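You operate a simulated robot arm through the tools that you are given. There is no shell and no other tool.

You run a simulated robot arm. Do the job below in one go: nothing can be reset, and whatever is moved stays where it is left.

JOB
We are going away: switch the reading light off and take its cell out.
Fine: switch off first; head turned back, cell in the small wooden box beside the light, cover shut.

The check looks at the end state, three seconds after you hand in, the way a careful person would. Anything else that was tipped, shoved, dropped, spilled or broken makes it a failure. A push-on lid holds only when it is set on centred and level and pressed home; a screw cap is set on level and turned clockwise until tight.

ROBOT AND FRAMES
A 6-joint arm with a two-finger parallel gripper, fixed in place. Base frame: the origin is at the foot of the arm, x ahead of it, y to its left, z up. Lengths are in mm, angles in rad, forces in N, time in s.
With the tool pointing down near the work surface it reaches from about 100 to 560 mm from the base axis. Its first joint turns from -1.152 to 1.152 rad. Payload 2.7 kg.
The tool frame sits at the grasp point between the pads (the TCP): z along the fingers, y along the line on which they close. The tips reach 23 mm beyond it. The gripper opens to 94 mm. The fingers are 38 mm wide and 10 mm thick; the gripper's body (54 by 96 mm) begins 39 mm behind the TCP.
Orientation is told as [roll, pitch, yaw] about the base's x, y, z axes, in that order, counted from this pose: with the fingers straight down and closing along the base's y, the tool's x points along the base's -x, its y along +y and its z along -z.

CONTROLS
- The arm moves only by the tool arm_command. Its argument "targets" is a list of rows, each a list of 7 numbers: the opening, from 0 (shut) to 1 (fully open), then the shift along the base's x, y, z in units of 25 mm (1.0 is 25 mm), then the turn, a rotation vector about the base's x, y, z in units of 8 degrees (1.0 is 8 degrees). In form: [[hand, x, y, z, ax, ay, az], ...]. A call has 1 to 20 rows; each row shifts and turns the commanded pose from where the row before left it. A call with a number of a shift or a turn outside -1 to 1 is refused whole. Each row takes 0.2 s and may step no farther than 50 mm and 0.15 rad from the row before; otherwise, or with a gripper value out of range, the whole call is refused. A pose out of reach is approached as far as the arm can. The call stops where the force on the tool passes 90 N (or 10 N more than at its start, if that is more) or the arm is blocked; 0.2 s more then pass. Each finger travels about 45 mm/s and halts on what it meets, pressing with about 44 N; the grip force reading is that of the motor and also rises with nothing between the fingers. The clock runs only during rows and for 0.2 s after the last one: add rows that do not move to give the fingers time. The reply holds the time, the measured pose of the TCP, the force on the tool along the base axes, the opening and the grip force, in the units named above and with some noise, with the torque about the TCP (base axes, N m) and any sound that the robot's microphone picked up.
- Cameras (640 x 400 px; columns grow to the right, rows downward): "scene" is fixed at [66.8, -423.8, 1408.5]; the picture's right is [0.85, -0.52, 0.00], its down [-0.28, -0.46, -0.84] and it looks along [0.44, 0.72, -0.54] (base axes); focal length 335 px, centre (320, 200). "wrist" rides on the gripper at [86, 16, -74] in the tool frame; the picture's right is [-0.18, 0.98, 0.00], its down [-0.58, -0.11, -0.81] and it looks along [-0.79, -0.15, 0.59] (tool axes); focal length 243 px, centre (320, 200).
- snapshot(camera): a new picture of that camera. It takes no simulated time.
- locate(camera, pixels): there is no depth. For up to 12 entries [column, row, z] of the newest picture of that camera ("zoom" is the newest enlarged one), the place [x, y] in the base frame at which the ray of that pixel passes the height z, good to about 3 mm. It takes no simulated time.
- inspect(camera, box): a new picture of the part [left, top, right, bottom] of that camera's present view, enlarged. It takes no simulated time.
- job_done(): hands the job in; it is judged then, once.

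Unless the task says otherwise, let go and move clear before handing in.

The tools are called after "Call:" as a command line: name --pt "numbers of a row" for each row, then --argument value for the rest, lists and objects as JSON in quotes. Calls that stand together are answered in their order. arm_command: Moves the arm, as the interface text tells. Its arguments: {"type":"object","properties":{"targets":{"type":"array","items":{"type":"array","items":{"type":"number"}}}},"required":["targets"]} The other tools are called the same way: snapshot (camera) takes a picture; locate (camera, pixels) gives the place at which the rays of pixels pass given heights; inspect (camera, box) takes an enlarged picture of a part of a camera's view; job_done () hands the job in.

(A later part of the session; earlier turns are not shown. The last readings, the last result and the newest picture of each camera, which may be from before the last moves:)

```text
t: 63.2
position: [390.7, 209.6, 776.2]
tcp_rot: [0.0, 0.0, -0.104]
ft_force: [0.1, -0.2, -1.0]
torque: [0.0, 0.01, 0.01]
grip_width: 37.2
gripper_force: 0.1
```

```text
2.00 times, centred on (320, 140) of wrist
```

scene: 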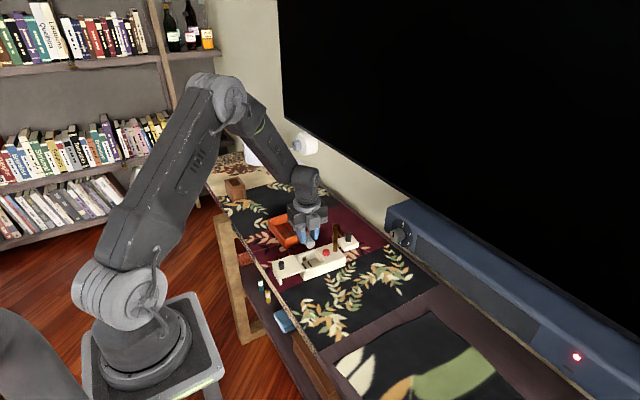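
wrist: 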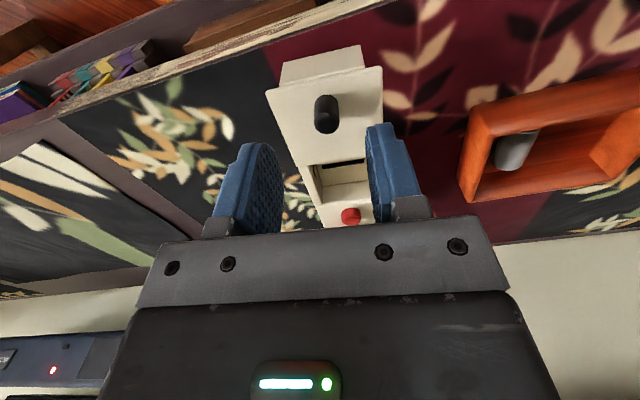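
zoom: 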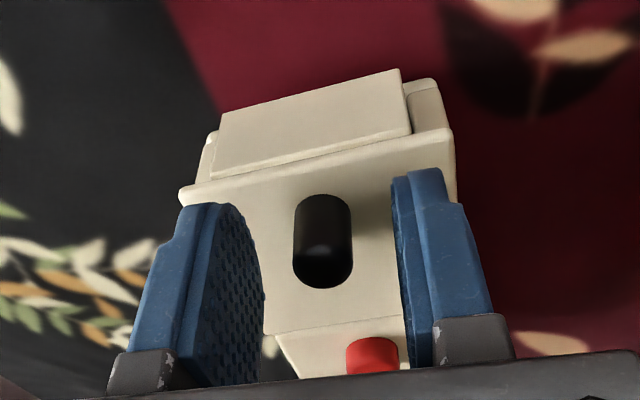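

The knob is free, the lamp has moved about 5 mm back towards its start with a slight turn, and the cover is ~6 mm short of shut. Rather than gripping, I will push the flap squarely with closed fingertips, which puts no torque on the rails. First I'm retreating up and back, then taking a look.

Call:
arm_command --pt "0.4 0 0 0.6 0 0 0" --pt "0.4 0 0 0.8 0 0 0.375" --pt "0.2 -0.6 0 0.4 0 0 0" --pt "0 -0.8 0 0 0 0 0" --pt "0 -0.9 0 0 0 0 0" --pt "0 0 0 0 0 0 0" --pt "0 0 0 0 0 0 0"

Call:
snapshot --camera "wrist"

Call:
inspect --camera "wrist" --box '[240, 60, 420, 230]'

Call:
inspect --camera "scene" --box '[290, 215, 360, 290]'

```text
t: 64.8
position: [333.4, 209.5, 820.8]
tcp_rot: [-0.001, 0.0, -0.054]
ft_force: [0.2, 0.8, 0.6]
torque: [0.03, -0.01, -0.01]
grip_width: 0.2
gripper_force: 42.8
```

```text
taken
```

wrist: 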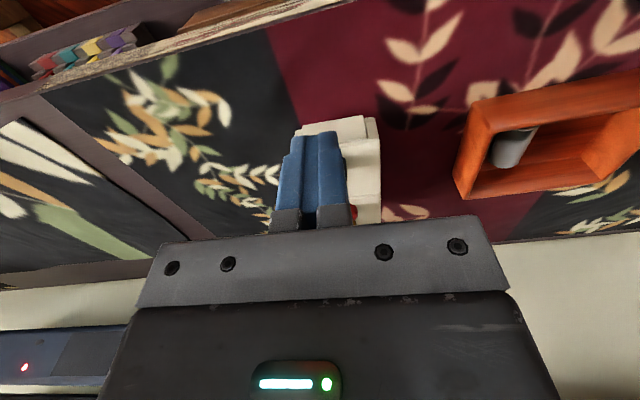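

```text
2.35 times, centred on (330, 145) of wrist
```

zoom: 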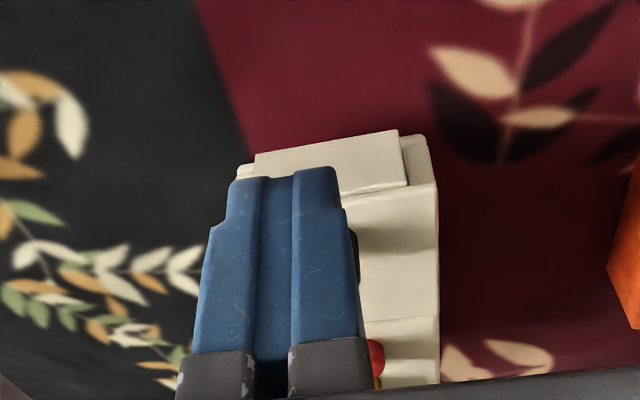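

```text
5.33 times, centred on (325, 252) of scene
```

zoom: 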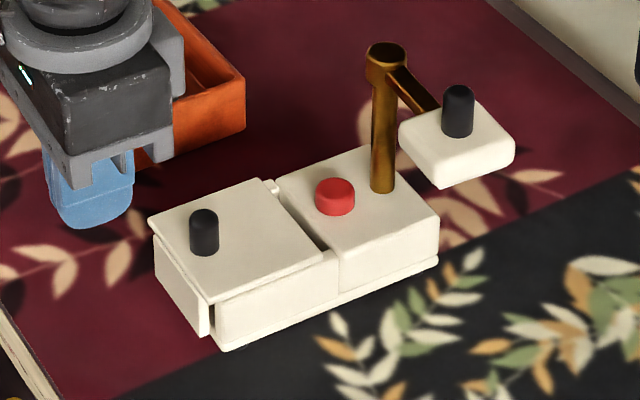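

I'm measuring the cover's present edge and the lamp's yaw before pushing.

Call:
snapshot --camera "scene"

Call:
locate --camera "scene" --pixels '[[293.5, 255.2, 745], [303.8, 270.5, 745], [325.9, 261, 745], [347.2, 254.5, 742], [347.2, 263.8, 709], [306.8, 280, 709], [303.4, 247, 745], [327.9, 250.5, 752]]'

Call:
locate --camera "wrist" --pixels '[[374, 138, 745], [348, 142, 745], [302, 125, 720], [364, 115, 720]]'

```text
taken
```

scene: 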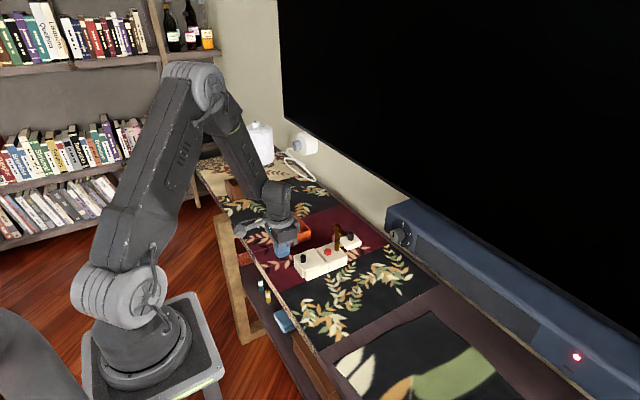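

```text
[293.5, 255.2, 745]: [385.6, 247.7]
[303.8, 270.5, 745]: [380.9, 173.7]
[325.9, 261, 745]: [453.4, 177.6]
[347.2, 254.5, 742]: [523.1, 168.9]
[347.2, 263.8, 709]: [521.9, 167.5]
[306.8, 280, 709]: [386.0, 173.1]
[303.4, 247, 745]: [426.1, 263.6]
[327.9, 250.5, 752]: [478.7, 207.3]
```

```text
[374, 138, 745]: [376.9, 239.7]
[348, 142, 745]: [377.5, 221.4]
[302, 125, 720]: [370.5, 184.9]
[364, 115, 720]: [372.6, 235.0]
```

The lamp now lies at about -2.5° yaw with the slab front at x≈379, and about 6 mm of closing remains. I'm lowering the closed fingers in front of the flap and approaching.

Call:
arm_command --pt "0 0 0 -0.9 0 0 0" --pt "0 0 0 -0.9 0 0 0" --pt "0 0 0 -0.8 0 0 0" --pt "0 0 0 -0.3 0 0 0" --pt "0 0.4 0.02 0 0 0 0" --pt "0 0.3 0 0 0 0 0" --pt "0 0.16 0 0 0 0 0" --pt "0 0 0 0 0 0 0"

Call:
inspect --camera "scene" --box '[290, 215, 360, 290]'

Call:
inspect --camera "wrist" --box '[230, 60, 430, 230]'

```text
t: 66.6
position: [355.1, 211.0, 747.3]
tcp_rot: [0.0, 0.002, -0.052]
ft_force: [0.2, -0.1, 0.2]
torque: [0.01, -0.02, -0.02]
grip_width: 0.0
gripper_force: 42.6
```

```text
5.33 times, centred on (325, 252) of scene
```

zoom: 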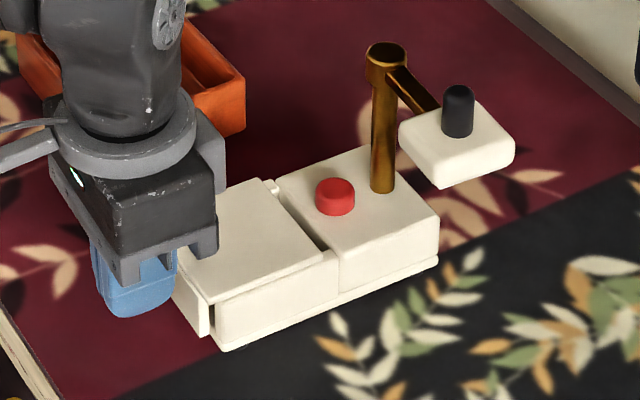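

```text
2.35 times, centred on (330, 145) of wrist
```

zoom: 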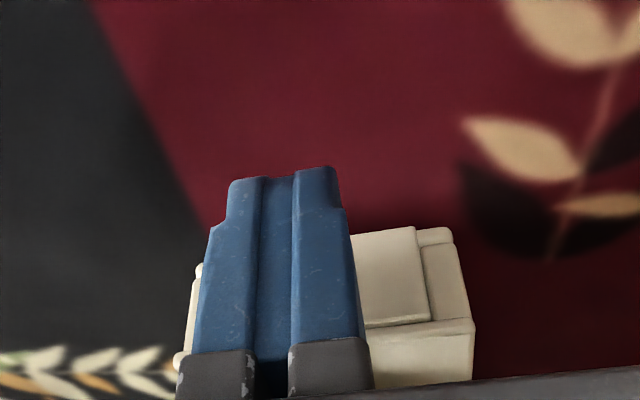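

I'm checking that the fingers are centred on the flap.

Call:
locate --camera "zoom" --pixels '[[455, 232, 709], [197, 268, 709], [472, 325, 743], [175, 362, 743], [415, 228, 712]]'

```text
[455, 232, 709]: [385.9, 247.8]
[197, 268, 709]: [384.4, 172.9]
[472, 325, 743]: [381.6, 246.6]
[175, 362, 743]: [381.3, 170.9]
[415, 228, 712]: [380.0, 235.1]
```

The fingers are centred on the flap (lamp front spans y 173–248). I'm pushing forward in 2 mm steps.

Call:
arm_command --pt "0 0.08 0 0 0 0 0" --pt "0 0.08 0 0 0 0 0" --pt "0 0.08 0 0 0 0 0" --pt "0 0.08 0 0 0 0 0" --pt "0 0 0 0 0 0 0"

Call:
inspect --camera "scene" --box '[290, 215, 360, 290]'

```text
t: 67.8
position: [364.0, 209.1, 747.0]
tcp_rot: [-0.002, 0.0, -0.051]
ft_force: [0.3, 0.5, 1.8]
torque: [0.02, -0.03, 0.0]
grip_width: 0.0
gripper_force: 42.5
```

```text
5.33 times, centred on (325, 252) of scene
```

zoom: 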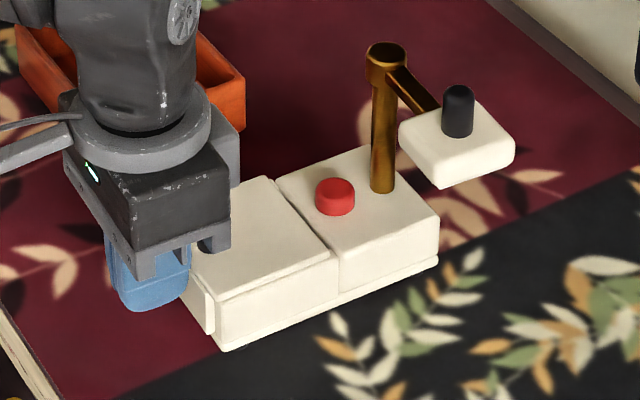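

The cover is closing while the lamp stays still (button still at 335,196), and only about 2 mm of gap shows. I'm continuing in 1 mm steps.

Call:
arm_command --pt "0 0.04 0 0 0 0 0" --pt "0 0.04 0 0 0 0 0" --pt "0 0 0 0 0 0 0"

Call:
inspect --camera "scene" --box '[290, 215, 360, 290]'

```text
t: 68.6
position: [365.1, 210.1, 748.7]
tcp_rot: [-0.002, 0.001, -0.052]
ft_force: [-0.5, -0.5, -0.4]
torque: [-0.01, -0.02, 0.0]
grip_width: 0.2
gripper_force: 42.4
```

```text
5.33 times, centred on (325, 252) of scene
```

zoom: 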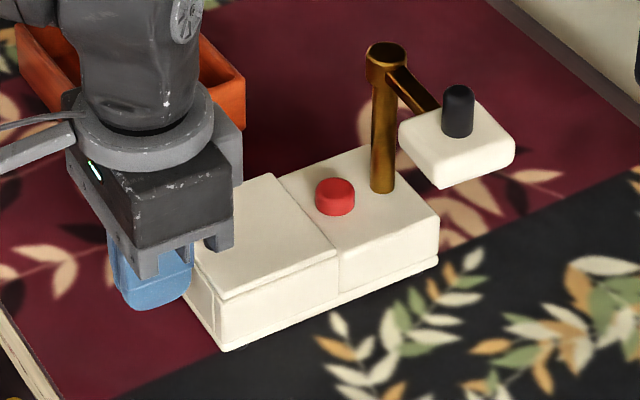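

It looks flush now. One more 1 mm nudge to confirm it is seated.

Call:
arm_command --pt "0 0.05 0 0 0 0 0" --pt "0 0 0 0 0 0 0"

Call:
inspect --camera "scene" --box '[290, 215, 360, 290]'

```text
t: 69.2
position: [366.3, 209.3, 748.1]
tcp_rot: [0.0, -0.001, -0.052]
ft_force: [-0.4, -0.4, 0.0]
torque: [0.02, 0.03, -0.01]
grip_width: 0.2
gripper_force: 42.5
```

```text
5.33 times, centred on (325, 252) of scene
```

zoom: 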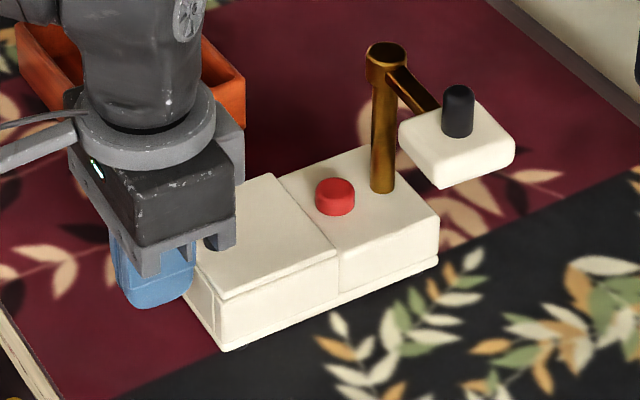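

It looks shut with the lamp unmoved. I'm backing off, rising and inspecting the cover and head.

Call:
arm_command --pt "0 -0.4 0 0 0 0 0" --pt "0 -0.5 0 0 0 0 0" --pt "0 -0.2 0 0.9 0 0 0" --pt "0 0 0 0.9 0 0 0" --pt "0.8 0 0 0.9 0 0 0" --pt "0.8 0 0 0.8 0 0 0" --pt "0.8 0 0 0.4 0 0 0" --pt "0.8 0 0 0 0 0 0"

Call:
snapshot --camera "wrist"

Call:
inspect --camera "wrist" --box '[240, 80, 420, 230]'

Call:
inspect --camera "scene" --box '[290, 215, 360, 290]'

```text
t: 71.0
position: [339.2, 210.1, 846.1]
tcp_rot: [0.001, -0.001, -0.052]
ft_force: [0.3, -0.9, -0.7]
torque: [0.02, -0.04, 0.0]
grip_width: 75.4
gripper_force: 0.0
```

```text
taken
```

wrist: 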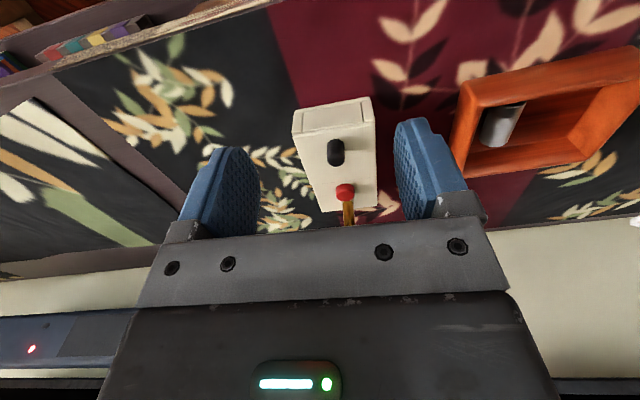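

```text
2.67 times, centred on (330, 155) of wrist
```

zoom: 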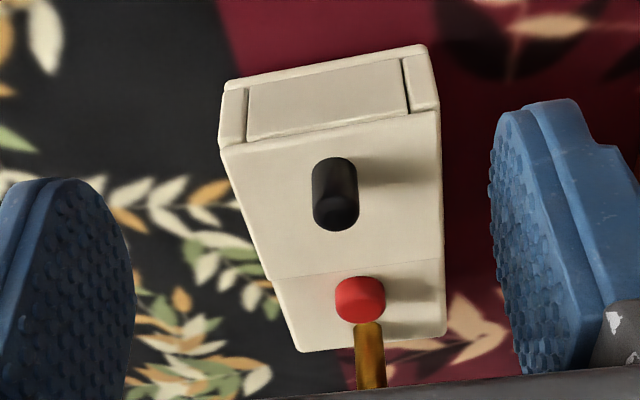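

```text
5.33 times, centred on (325, 252) of scene
```

zoom: 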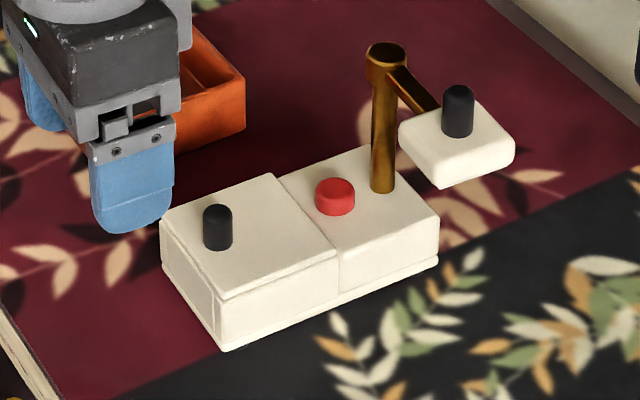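

The cover is flush and shut, and the cell is in the box. What remains is the head: it still sticks out sideways from the post (knob at zoom 458,110). I'm moving above it to study its joint and any stops.

Call:
arm_command --pt "0.8 0 -0.2 0.8 0 0 0" --pt "0.8 0.3 -0.4 0.8 0 0 0" --pt "0.8 0.6 -0.5 0.8 0 0 0" --pt "0.8 0.6 -0.5 0.5 0 0 0" --pt "0.8 0.6 -0.5 0.3 0 0 0" --pt "0.8 0.6 -0.5 0 0 0 0" --pt "0.8 0.6 -0.5 0 0 0 0.4" --pt "0.8 0 0 0 0 0 0"

Call:
snapshot --camera "wrist"

Call:
inspect --camera "wrist" --box '[230, 60, 430, 230]'

Call:
inspect --camera "scene" --box '[320, 215, 370, 260]'

```text
t: 72.8
position: [421.3, 132.2, 926.2]
tcp_rot: [-0.001, -0.001, 0.003]
ft_force: [-0.2, -0.5, 0.5]
torque: [0.03, 0.0, 0.04]
grip_width: 75.2
gripper_force: 0.1
```

```text
taken
```

wrist: 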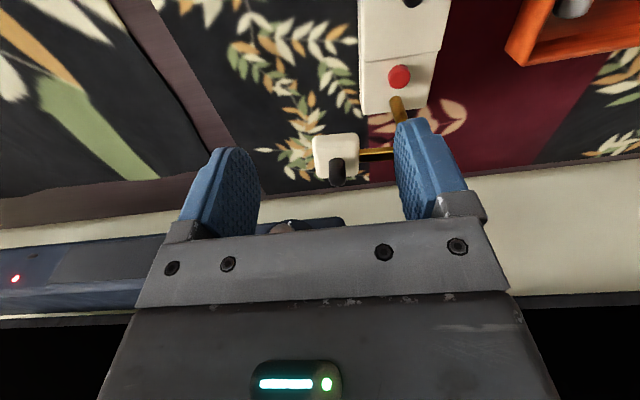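

```text
2.35 times, centred on (330, 145) of wrist
```

zoom: 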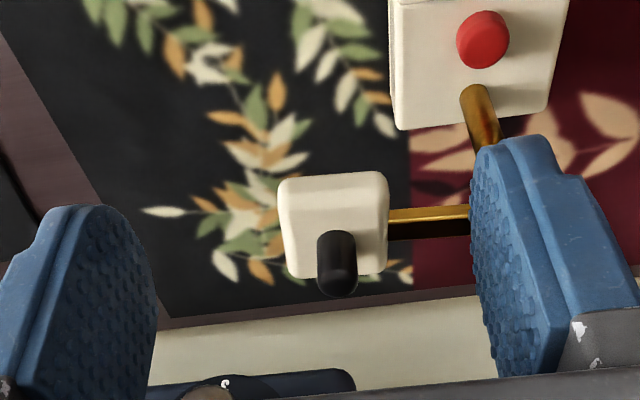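

```text
8.89 times, centred on (345, 238) of scene
```

zoom: 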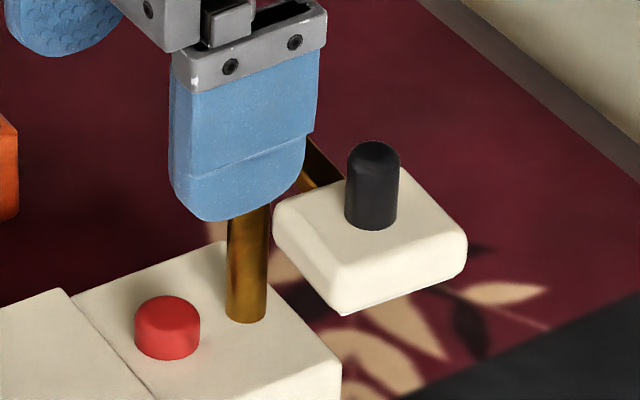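

I'm locating the head knob and post precisely in this view.

Call:
locate --camera "wrist" --pixels '[[337, 162, 836], [337, 181, 858], [337, 170, 846], [312, 138, 835], [358, 135, 835], [399, 98, 742], [394, 157, 835]]'

Call:
locate --camera "scene" --pixels '[[348, 241, 836], [348, 233.5, 858], [348, 238, 846], [337, 250.5, 742], [337.2, 222.5, 840]]'

```text
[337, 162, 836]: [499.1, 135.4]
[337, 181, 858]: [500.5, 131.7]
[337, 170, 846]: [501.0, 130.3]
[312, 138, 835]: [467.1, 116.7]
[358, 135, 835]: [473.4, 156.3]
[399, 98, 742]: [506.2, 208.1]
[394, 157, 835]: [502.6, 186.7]
```

```text
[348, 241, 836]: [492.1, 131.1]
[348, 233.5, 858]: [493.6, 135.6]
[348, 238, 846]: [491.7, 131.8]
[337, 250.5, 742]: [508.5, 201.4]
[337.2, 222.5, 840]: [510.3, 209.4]
```

The head knob is at about (497,132), z 836–858, and the post axis is at (508,205). Only the swing towards the body (-x) is within reach, which fits "turned back" over its base. I will cage the knob loosely with pads facing the swing direction so the lamp isn't dragged. First I'm yawing +90° above it.

Call:
arm_command --pt "0.5 0.2 0 0 0 0 0.9375" --pt "0.5 0.25 0 0 0 0 0.9375" --pt "0.5 0.25 0 0 0 0 0.9375" --pt "0.5 0.25 0 0 0 0 0.9375" --pt "0.5 0.25 0 0 0 0 0.9375" --pt "0.4 0.25 0 0 0 0 0.9375" --pt "0.4 0.25 0 0 0 0 0.9375" --pt "0.4 0.25 0 0 0 0 0.9375" --pt "0.4 0.25 0 0 0 0 0.9375" --pt "0.4 0.25 0 0 0 0 0.9375" --pt "0.4 0.25 0 0 0 0 0.9375" --pt "0.4 0.25 0 0 0 0 0.9375" --pt "0.4 0 0 0 0 0 0"

Call:
snapshot --camera "wrist"

Call:
inspect --camera "scene" --box '[310, 195, 380, 260]'

```text
t: 75.6
position: [494.9, 132.1, 924.6]
tcp_rot: [0.0, -0.001, 1.577]
ft_force: [-0.1, -0.3, -0.3]
torque: [-0.03, 0.0, 0.04]
grip_width: 37.5
gripper_force: 0.0
```

```text
taken
```

wrist: 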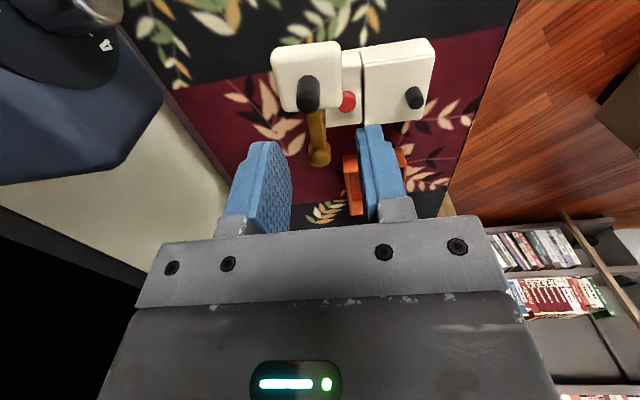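

```text
6.15 times, centred on (345, 228) of scene
```

zoom: 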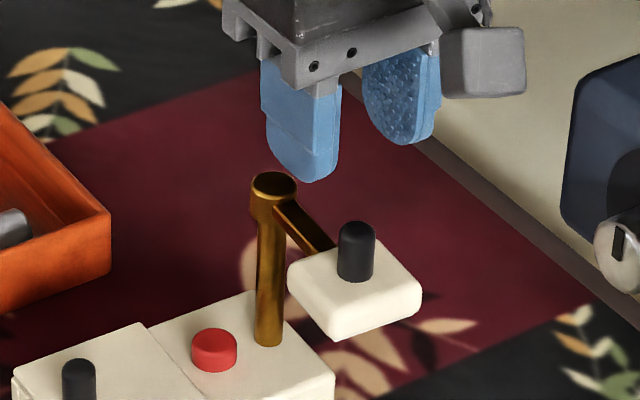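

I'm refining the knob and post positions from this side too.

Call:
locate --camera "wrist" --pixels '[[308, 83, 836], [308, 103, 858], [308, 94, 847], [319, 156, 838], [318, 113, 830], [347, 101, 752], [271, 53, 836], [341, 43, 836]]'

Call:
inspect --camera "wrist" --box '[240, 20, 400, 180]'

```text
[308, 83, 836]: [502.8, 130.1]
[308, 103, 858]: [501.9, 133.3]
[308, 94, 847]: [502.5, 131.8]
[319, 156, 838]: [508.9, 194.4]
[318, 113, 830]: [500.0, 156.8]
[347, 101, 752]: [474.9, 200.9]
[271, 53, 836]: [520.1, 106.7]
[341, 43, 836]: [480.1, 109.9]
```

```text
2.50 times, centred on (320, 100) of wrist
```

zoom: 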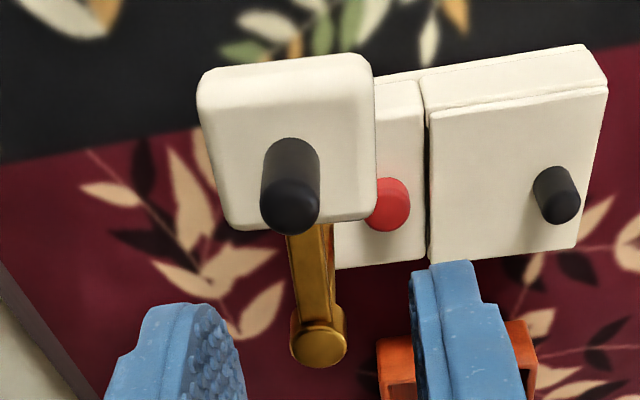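

The knob is at (502,132) and the post is at about (509,200). I'm going down around the knob and then narrowing the pads to a loose 21 mm cage.

Call:
arm_command --pt "0.38 0.26 0 -0.4 0 0 0" --pt "0.38 0 0 -0.7 0 0 0" --pt "0.38 0 0 -0.6 0 0 0" --pt "0.38 0 0 -0.4 0 0 0" --pt "0.38 0 0 -0.2 0 0 0" --pt "0.38 0 0 0 0 0 0"

Call:
inspect --camera "wrist" --box '[220, 40, 420, 240]'

Call:
inspect --camera "scene" --box '[310, 195, 380, 260]'

```text
t: 77.0
position: [501.3, 131.5, 866.9]
tcp_rot: [-0.002, -0.001, 1.575]
ft_force: [-0.1, 0.6, -0.2]
torque: [-0.03, 0.01, -0.01]
grip_width: 35.9
gripper_force: 0.0
```

```text
2.00 times, centred on (320, 140) of wrist
```

zoom: 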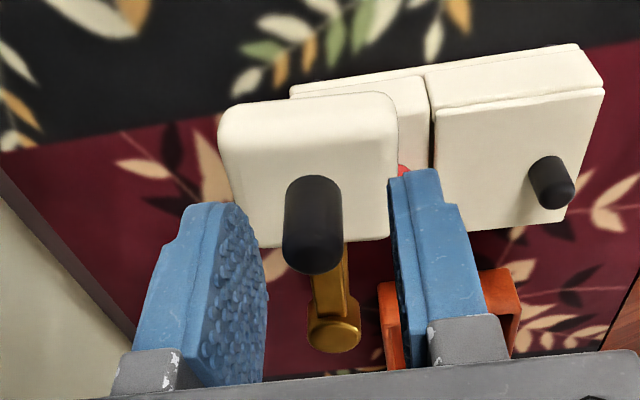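

```text
6.15 times, centred on (345, 228) of scene
```

zoom: 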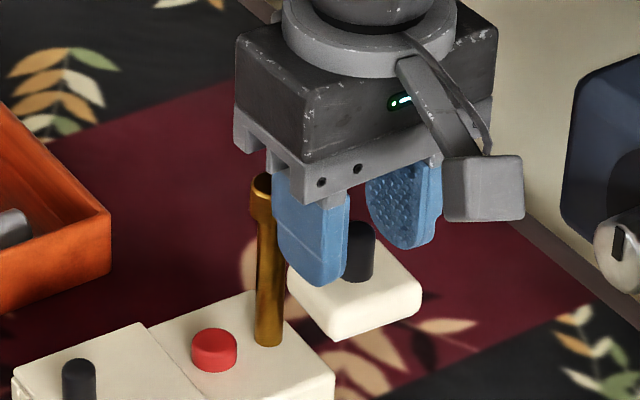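

The knob sits slightly towards the camera side of the pads. I'm shifting 4 mm to -y and narrowing to the loose cage.

Call:
arm_command --pt "0.34 0 -0.16 0 0 0 0" --pt "0.26 0 0 0 0 0 0" --pt "0.22 0 0 0 0 0 0" --pt "0.22 0 0 0 0 0 0"

Call:
inspect --camera "wrist" --box '[220, 40, 420, 240]'

Call:
inspect --camera "scene" --box '[310, 205, 380, 270]'

```text
t: 78.0
position: [501.6, 128.4, 867.8]
tcp_rot: [0.001, -0.001, 1.575]
ft_force: [0.0, -1.0, -0.2]
torque: [0.04, 0.0, 0.0]
grip_width: 20.9
gripper_force: 0.0
```

```text
2.00 times, centred on (320, 140) of wrist
```

zoom: 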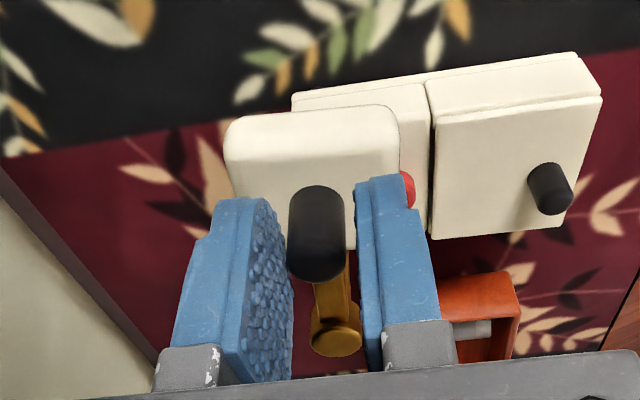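

```text
6.15 times, centred on (345, 238) of scene
```

zoom: 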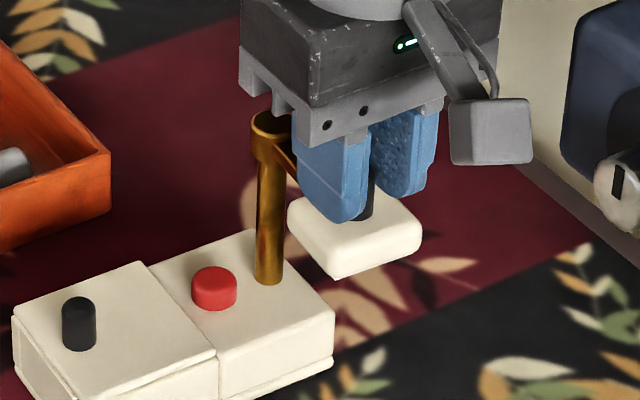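

The knob is loosely caged between the pads. I'm starting the swing clockwise about the post, 16° in half steps, and checking that the head turns and the lamp stays.

Call:
arm_command --pt "0.22 -0.2 0.035 0 0 0 -0.5" --pt "0.22 -0.2 0.035 0 0 0 -0.5" --pt "0.22 -0.194 0.062 0 0 0 -0.5" --pt "0.22 -0.194 0.062 0 0 0 -0.5" --pt "0.22 0 0 0 0 0 0"

Call:
inspect --camera "wrist" --box '[220, 40, 420, 240]'

Call:
inspect --camera "scene" --box '[310, 205, 380, 270]'

```text
t: 79.2
position: [481.1, 132.8, 867.0]
tcp_rot: [0.001, -0.001, 1.293]
ft_force: [3.4, -2.8, 0.6]
torque: [-0.08, -0.09, 0.05]
grip_width: 22.8
gripper_force: 2.2
```

```text
2.00 times, centred on (320, 140) of wrist
```

zoom: 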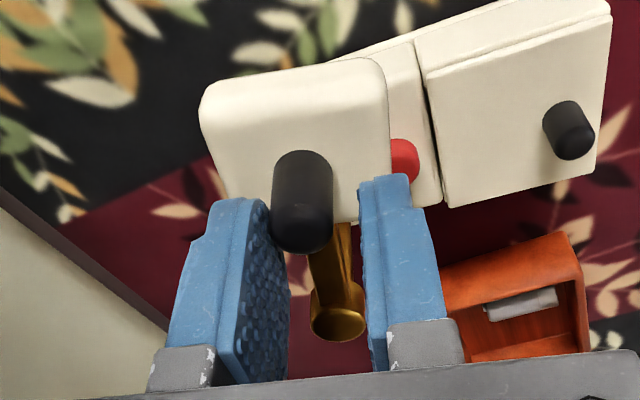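

```text
6.15 times, centred on (345, 238) of scene
```

zoom: 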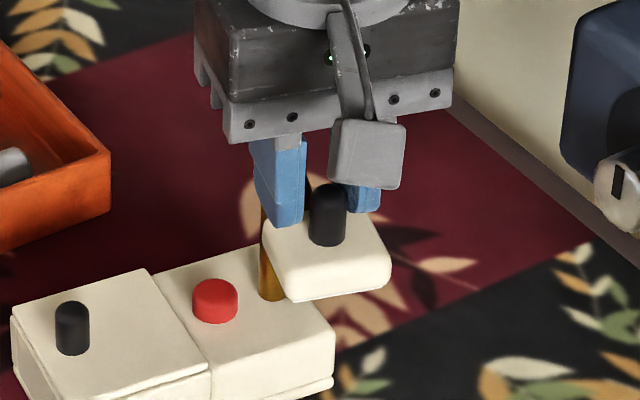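

The head is turning, but the lamp has also yawed about 5° back towards its original orientation. I'm re-measuring the post and lamp before continuing.

Call:
snapshot --camera "scene"

Call:
inspect --camera "scene" --box '[290, 225, 360, 290]'

Call:
snapshot --camera "wrist"

Call:
locate --camera "wrist" --pixels '[[329, 197, 838], [311, 147, 855], [417, 50, 746], [345, 80, 752], [443, 102, 765]]'

```text
taken
```

scene: 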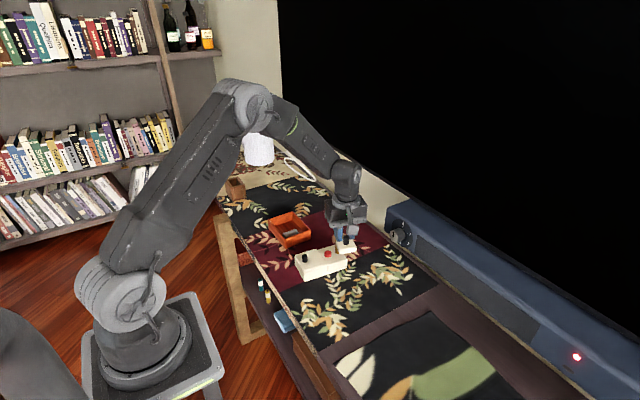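

```text
6.15 times, centred on (325, 258) of scene
```

zoom: 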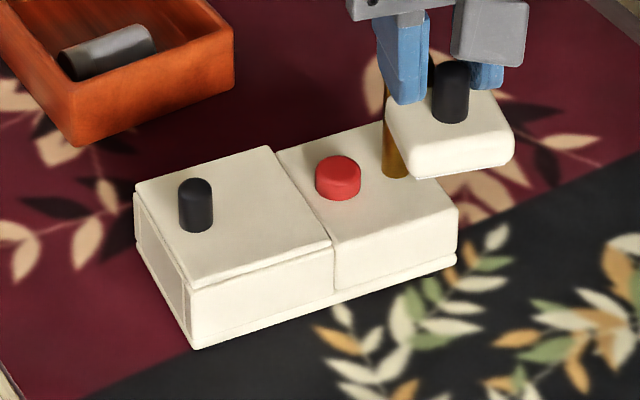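

```text
taken
```

wrist: 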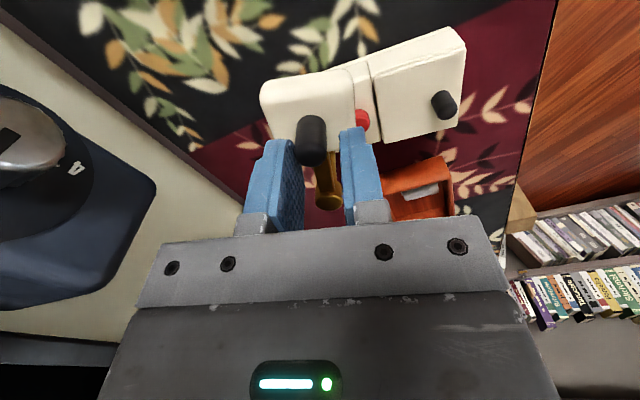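

```text
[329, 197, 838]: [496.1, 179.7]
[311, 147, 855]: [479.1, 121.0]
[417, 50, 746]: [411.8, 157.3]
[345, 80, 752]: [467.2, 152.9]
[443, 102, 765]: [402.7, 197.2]
```

I'm locating those points from the scene view.

Call:
locate --camera "scene" --pixels '[[304.2, 281.8, 709], [347.3, 267.8, 709], [294.9, 256.4, 745], [327.9, 251.8, 754], [337.5, 253.6, 742], [304.7, 255.6, 766], [346.1, 237.5, 852]]'

Call:
locate --camera "wrist" --pixels '[[330, 192, 840], [362, 118, 752], [312, 155, 858], [444, 104, 766]]'

```text
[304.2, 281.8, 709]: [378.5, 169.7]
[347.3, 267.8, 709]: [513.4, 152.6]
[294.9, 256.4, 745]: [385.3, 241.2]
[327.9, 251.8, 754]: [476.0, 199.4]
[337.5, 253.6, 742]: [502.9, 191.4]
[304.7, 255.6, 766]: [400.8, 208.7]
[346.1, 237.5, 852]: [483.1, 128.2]
```

```text
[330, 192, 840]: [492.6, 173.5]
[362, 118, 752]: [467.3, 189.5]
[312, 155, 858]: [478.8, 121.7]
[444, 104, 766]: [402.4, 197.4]
```

The lamp has slid a little (post now ≈(504,194), yaw ≈-7°), so the head joint is stiff compared with the lamp's grip on the table. I'm trying much slower motion, about 2° per row, around the updated post centre.

Call:
arm_command --pt "0.22 -0.083 0.038 0 0 0 -0.25" --pt "0.22 -0.083 0.038 0 0 0 -0.25" --pt "0.22 -0.083 0.038 0 0 0 -0.25" --pt "0.22 -0.083 0.038 0 0 0 -0.25" --pt "0.22 -0.077 0.049 0 0 0 -0.25" --pt "0.22 -0.077 0.049 0 0 0 -0.25" --pt "0.22 -0.077 0.049 0 0 0 -0.25" --pt "0.22 -0.077 0.049 0 0 0 -0.25"

Call:
inspect --camera "scene" --box '[290, 225, 360, 290]'

Call:
inspect --camera "wrist" --box '[220, 40, 420, 240]'

```text
t: 81.0
position: [464.5, 142.2, 867.6]
tcp_rot: [0.0, 0.001, 1.015]
ft_force: [2.7, 1.0, -0.7]
torque: [0.02, -0.04, 0.05]
grip_width: 21.2
gripper_force: 1.0
```

```text
6.15 times, centred on (325, 258) of scene
```

zoom: 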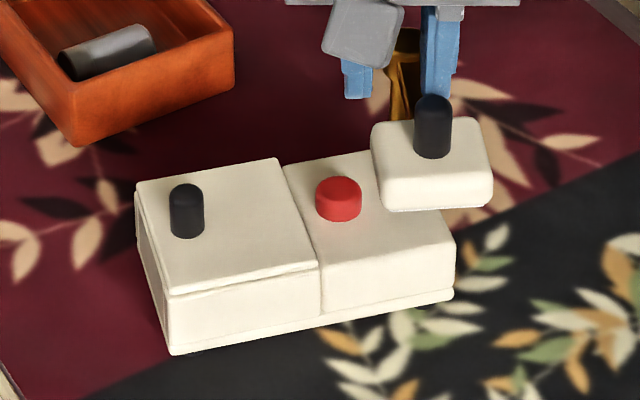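

```text
2.00 times, centred on (320, 140) of wrist
```

zoom: 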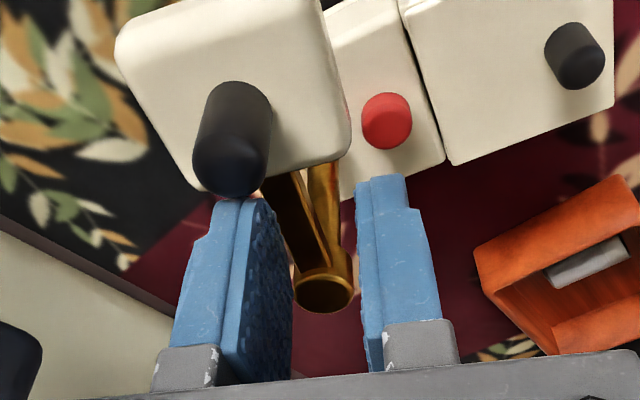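

The knob slipped outwards past the pads and the lamp turned further instead of the head. I'm stopping and measuring whether the head has turned relative to the lamp at all.

Call:
snapshot --camera "scene"

Call:
locate --camera "scene" --pixels '[[300.6, 283, 709], [346.5, 273.5, 709], [295.1, 256.4, 745], [327.9, 255.5, 754], [343.3, 242, 858], [343.3, 249.5, 836], [303.4, 256.5, 766], [338.8, 231.5, 838], [334, 252, 820], [352.5, 249.5, 820]]'

Call:
inspect --camera "scene" --box '[315, 215, 365, 265]'

```text
taken
```

scene: 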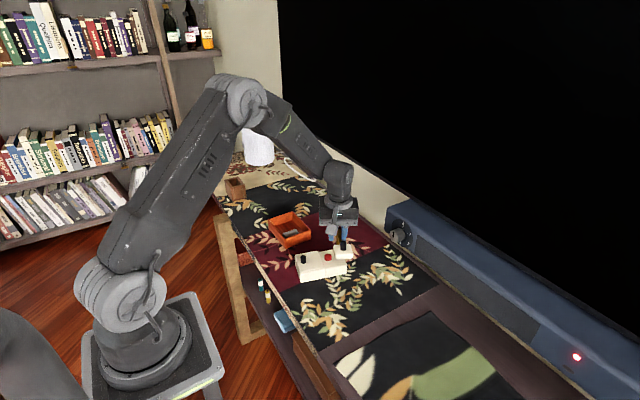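

```text
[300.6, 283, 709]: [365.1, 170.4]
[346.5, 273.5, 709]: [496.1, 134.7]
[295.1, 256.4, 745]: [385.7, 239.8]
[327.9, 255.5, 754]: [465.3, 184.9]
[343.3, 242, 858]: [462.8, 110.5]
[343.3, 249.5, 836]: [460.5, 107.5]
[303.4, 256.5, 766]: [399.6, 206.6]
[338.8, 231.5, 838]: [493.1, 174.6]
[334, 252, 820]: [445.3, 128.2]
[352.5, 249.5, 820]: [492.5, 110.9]
```

```text
8.00 times, centred on (340, 240) of scene
```

zoom: 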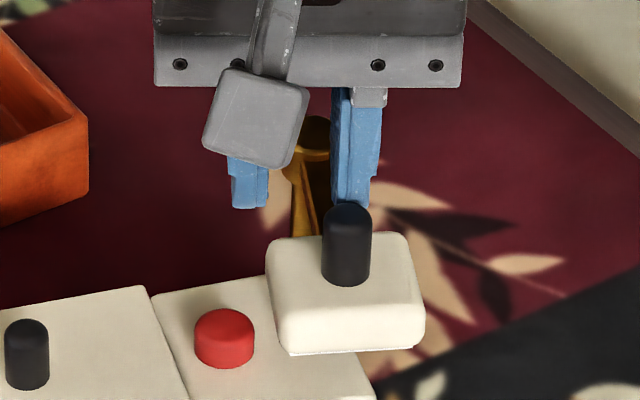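

Relative to the lamp the head stays at about -100° (it began at about -90°), while the lamp itself turned to about -15° yaw. So this direction seems blocked, and "back" must be the other way. Pushing back will also undo the lamp's turn. I'm rising, re-centring over the knob at (461,108) and looking.

Call:
arm_command --pt "0.3 0 0 0.6 0 0 0" --pt "0.4 0 0 0.8 0 0 0" --pt "0.4 -0.06 -0.6 0 0 0 0.4" --pt "0.4 -0.06 -0.8 0 0 0 0.35" --pt "0.4 0 0 0 0 0 0"

Call:
snapshot --camera "wrist"

Call:
inspect --camera "wrist" --box '[220, 20, 420, 240]'

Call:
inspect --camera "scene" --box '[290, 215, 370, 290]'

```text
t: 82.2
position: [462.1, 106.5, 904.0]
tcp_rot: [0.0, -0.002, 1.122]
ft_force: [0.1, -0.2, 0.3]
torque: [-0.02, 0.0, -0.01]
grip_width: 37.5
gripper_force: 0.0
```

```text
taken
```

wrist: 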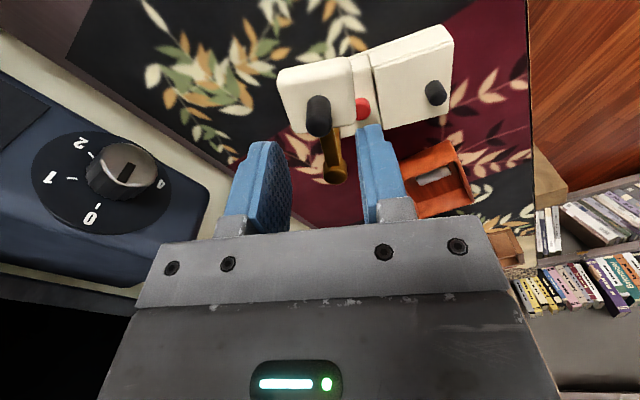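

```text
1.82 times, centred on (320, 130) of wrist
```

zoom: 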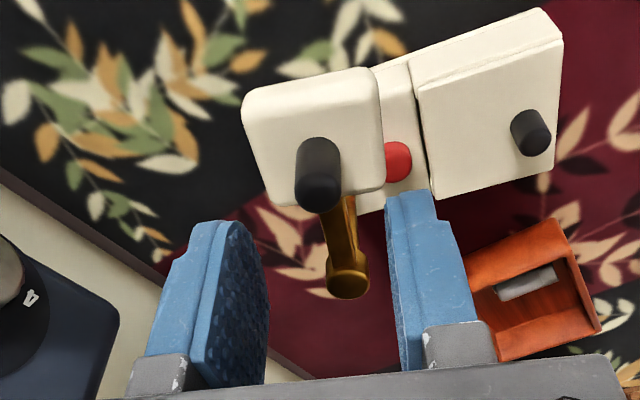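

```text
5.33 times, centred on (330, 252) of scene
```

zoom: 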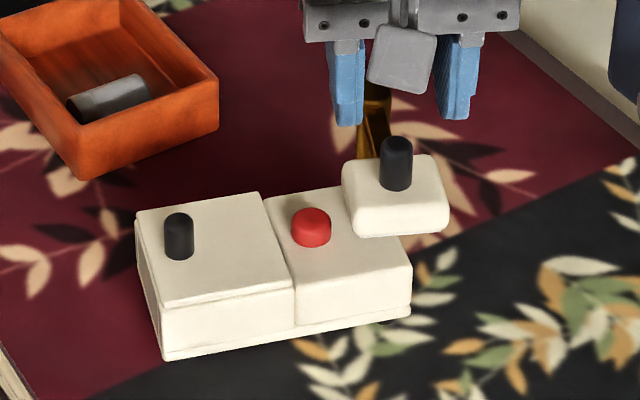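

The head's edges still run nearly parallel to the lamp's, so the joint hasn't turned that way. I'm locating the knob, then going down and caging it for the counter-clockwise test.

Call:
locate --camera "wrist" --pixels '[[319, 123, 858], [318, 103, 836], [335, 178, 838], [362, 107, 754]]'

Call:
arm_command --pt "0.4 0 0 -0.3 0 0 0" --pt "0.4 0 0 0 0 0 0"

```text
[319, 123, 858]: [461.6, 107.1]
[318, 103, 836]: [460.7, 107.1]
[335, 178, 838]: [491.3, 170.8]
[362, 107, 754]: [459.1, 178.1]
```

```text
t: 82.8
position: [463.6, 106.2, 895.4]
tcp_rot: [0.0, -0.001, 1.12]
ft_force: [-0.2, -0.3, -0.7]
torque: [-0.02, -0.01, 0.0]
grip_width: 37.6
gripper_force: 0.0
```

The knob is at (461,107) and the post is at (491,171). I'm lowering around the knob and narrowing the cage.

Call:
arm_command --pt "0.4 -0.04 -0.08 -0.4 0 0 0" --pt "0.4 0 0 -0.5 0 0 0" --pt "0.4 0 0 -0.28 0 0 0" --pt "0.3 0 0 0 0 0 0" --pt "0.22 0 0 0 0 0 0" --pt "0.22 0 0 0 0 0 0"

Call:
inspect --camera "wrist" --box '[220, 20, 420, 240]'

```text
t: 84.2
position: [461.5, 104.5, 866.4]
tcp_rot: [0.0, 0.0, 1.12]
ft_force: [-0.2, -0.3, 0.5]
torque: [0.0, -0.02, 0.02]
grip_width: 20.7
gripper_force: 0.1
```

```text
1.82 times, centred on (320, 130) of wrist
```

zoom: 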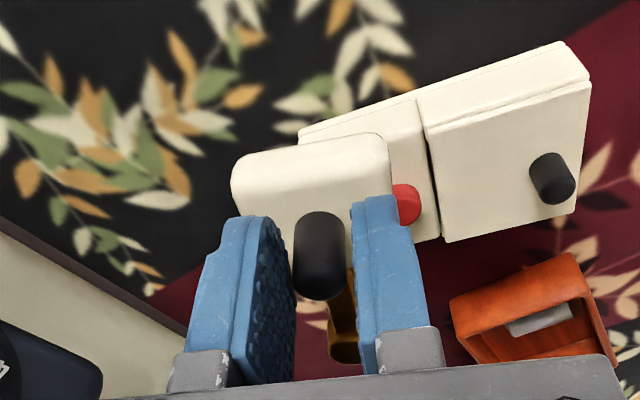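

The knob is caged. I'm turning slowly counter-clockwise by 16° about the post and comparing.

Call:
arm_command --pt "0.22 0.096 -0.035 0 0 0 0.25" --pt "0.22 0.096 -0.035 0 0 0 0.25" --pt "0.22 0.096 -0.035 0 0 0 0.25" --pt "0.22 0.096 -0.035 0 0 0 0.25" --pt "0.22 0.099 -0.022 0 0 0 0.25" --pt "0.22 0.099 -0.022 0 0 0 0.25" --pt "0.22 0.099 -0.022 0 0 0 0.25" --pt "0.22 0.099 -0.022 0 0 0 0.25"

Call:
inspect --camera "wrist" --box '[220, 20, 420, 240]'

Call:
inspect --camera "scene" --box '[290, 215, 370, 290]'

```text
t: 86.0
position: [482.1, 98.3, 866.1]
tcp_rot: [0.0, 0.0, 1.4]
ft_force: [-0.3, 1.1, -0.5]
torque: [0.01, -0.04, 0.04]
grip_width: 20.5
gripper_force: 0.3
```

```text
1.82 times, centred on (320, 130) of wrist
```

zoom: 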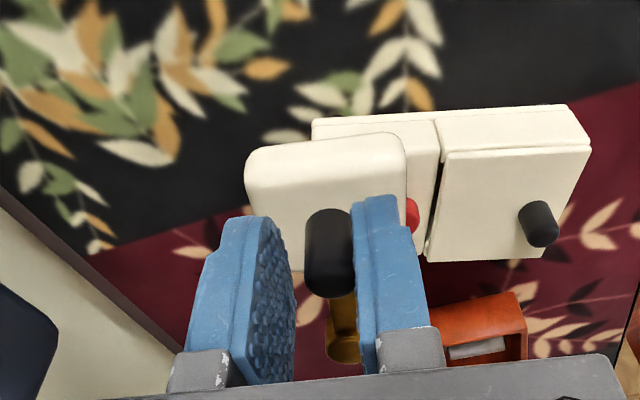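

```text
5.33 times, centred on (330, 252) of scene
```

zoom: 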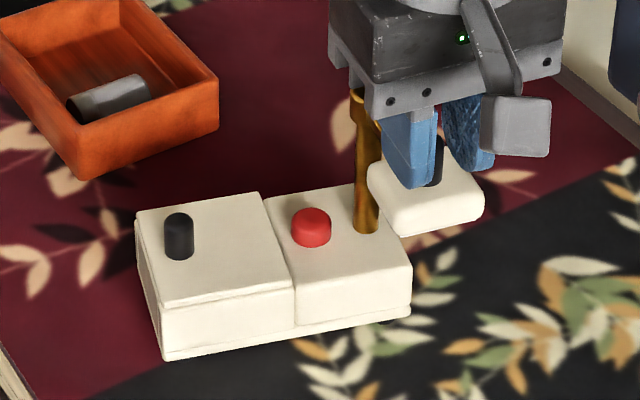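

Now the head turns freely with about 1 N and the lamp stays exactly put (button still at 311,228). "Back" is the counter-clockwise way, so I'm continuing another 32° and watching for a stop.

Call:
arm_command --pt "0.22 0.204 -0.012 0 0 0 0.5" --pt "0.22 0.204 -0.012 0 0 0 0.5" --pt "0.22 0.204 0.016 0 0 0 0.5" --pt "0.22 0.204 0.016 0 0 0 0.5" --pt "0.22 0.2 0.046 0 0 0 0.5" --pt "0.22 0.2 0.046 0 0 0 0.5" --pt "0.22 0.192 0.072 0 0 0 0.5" --pt "0.22 0.192 0.072 0 0 0 0.5" --pt "0.22 0 0 0 0 0 0"

Call:
inspect --camera "wrist" --box '[220, 20, 420, 240]'

Call:
inspect --camera "scene" --box '[290, 215, 370, 290]'

```text
t: 88.0
position: [520.8, 105.2, 865.4]
tcp_rot: [0.0, 0.0, 1.96]
ft_force: [0.7, -0.3, 0.2]
torque: [0.02, -0.02, 0.0]
grip_width: 20.8
gripper_force: 0.1
```

```text
1.82 times, centred on (320, 130) of wrist
```

zoom: 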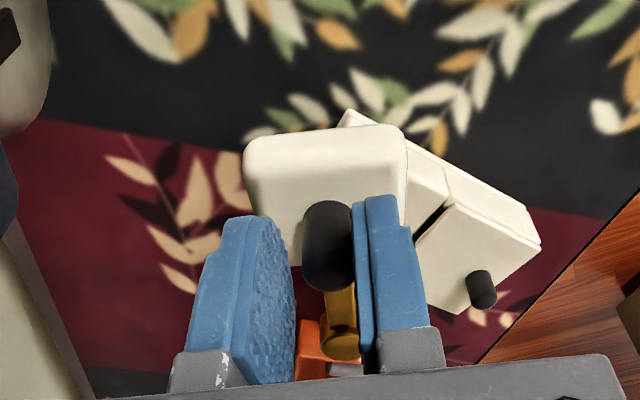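

```text
5.33 times, centred on (330, 252) of scene
```

zoom: 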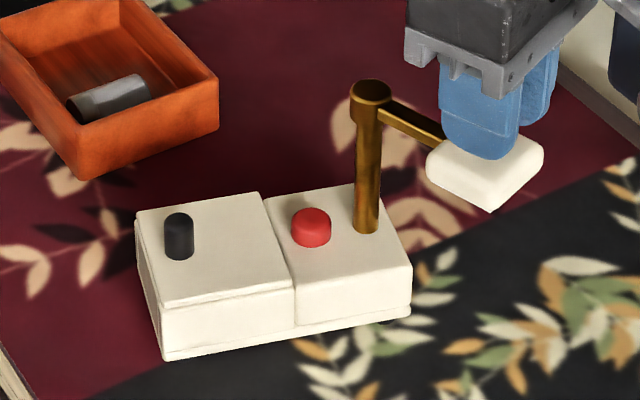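

The lamp hasn't moved and the head keeps turning (≈48° so far). Before going further towards the wall I'm checking the distances to the wall edge and the blue speaker.

Call:
snapshot --camera "scene"

Call:
locate --camera "scene" --pixels '[[380, 240, 707], [400, 260, 707], [388, 208, 800], [390, 232, 730], [384, 203, 850], [420, 275, 730], [340, 205, 707], [300, 130, 900], [400, 200, 900]]'

Call:
inspect --camera "scene" --box '[310, 160, 450, 280]'

```text
taken
```

scene: 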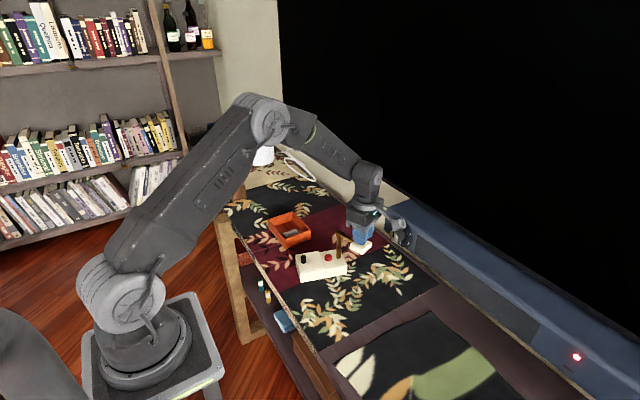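

```text
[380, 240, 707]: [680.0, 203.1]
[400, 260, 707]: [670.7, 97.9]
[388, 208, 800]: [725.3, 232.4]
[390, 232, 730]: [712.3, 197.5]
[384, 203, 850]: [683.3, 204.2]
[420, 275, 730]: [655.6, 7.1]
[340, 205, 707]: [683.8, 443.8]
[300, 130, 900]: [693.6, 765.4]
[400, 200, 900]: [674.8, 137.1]
```

```text
3.33 times, centred on (380, 220) of scene
```

zoom: 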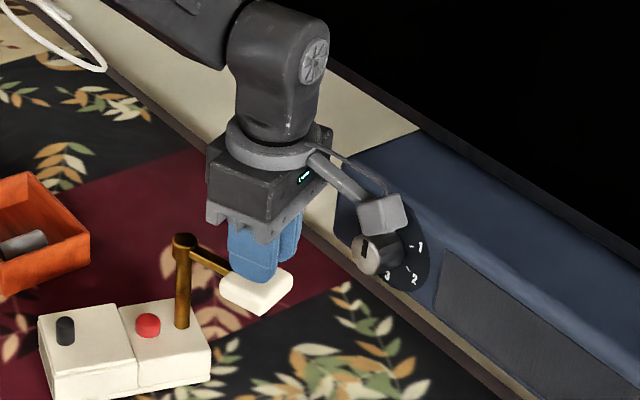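

The wall edge is at x≈680 and the wrist camera arm would swing close to the speaker if I kept yawing this way. I'm rising off the knob and turning the hand 180° the other way round so the camera stays on the robot side.

Call:
arm_command --pt "0.3 0 0 0.8 0 0 0" --pt "0.4 0 0 0.9 0 0 0" --pt "0.4 0 0 0 0 0 -1" --pt "0.4 0 0 0 0 0 -1" --pt "0.4 0 0 0 0 0 -1" --pt "0.4 0 0 0 0 0 -1" --pt "0.4 0 0 0 0 0 -1" --pt "0.4 0 0 0 0 0 -1" --pt "0.4 0 0 0 0 0 -1" --pt "0.4 0 0 0 0 0 -1" --pt "0.4 0 0 0 0 0 -1" --pt "0.4 0 0 0 0 0 -1" --pt "0.4 0 0 0 0 0 -1" --pt "0.4 0 0 0 0 0 -1"

Call:
arm_command --pt "0.4 0 0 0 0 0 -1" --pt "0.4 0 0 0 0 0 -1" --pt "0.4 0 0 0 0 0 -1" --pt "0.4 0 0 0 0 0 -1" --pt "0.4 0 0 0 0 0 -1" --pt "0.4 0 0 0 0 0 -1" --pt "0.4 0 0 0 0 0 -1" --pt "0.4 0 0 0 0 0 -1" --pt "0.4 0 0 0 0 0 0"

Call:
snapshot --camera "wrist"

Call:
inspect --camera "scene" --box '[300, 190, 400, 280]'

```text
t: 91.0
position: [520.8, 104.1, 908.1]
tcp_rot: [-0.001, 0.0, 0.279]
ft_force: [0.6, 0.7, -1.0]
torque: [-0.01, 0.0, 0.0]
grip_width: 37.6
gripper_force: 0.1
```

```text
t: 93.0
position: [519.8, 105.2, 907.9]
tcp_rot: [0.001, 0.001, -0.836]
ft_force: [-0.4, 0.1, 0.6]
torque: [0.02, 0.0, 0.03]
grip_width: 37.6
gripper_force: 0.1
```

```text
taken
```

wrist: 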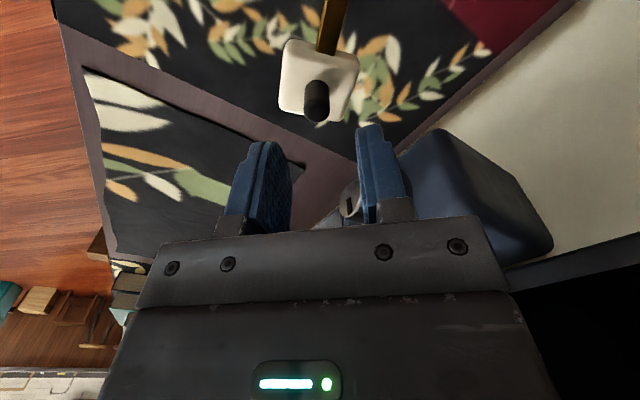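

```text
4.44 times, centred on (350, 235) of scene
```

zoom: 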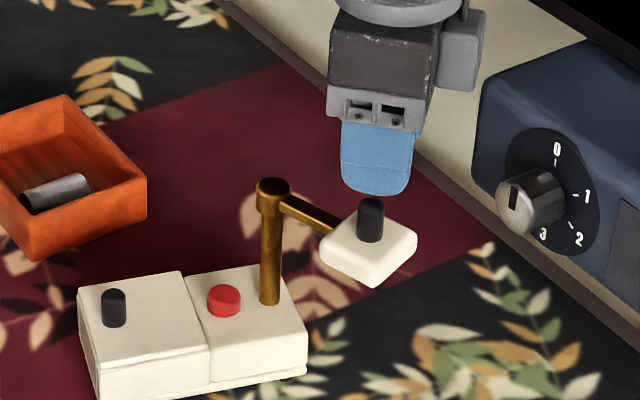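

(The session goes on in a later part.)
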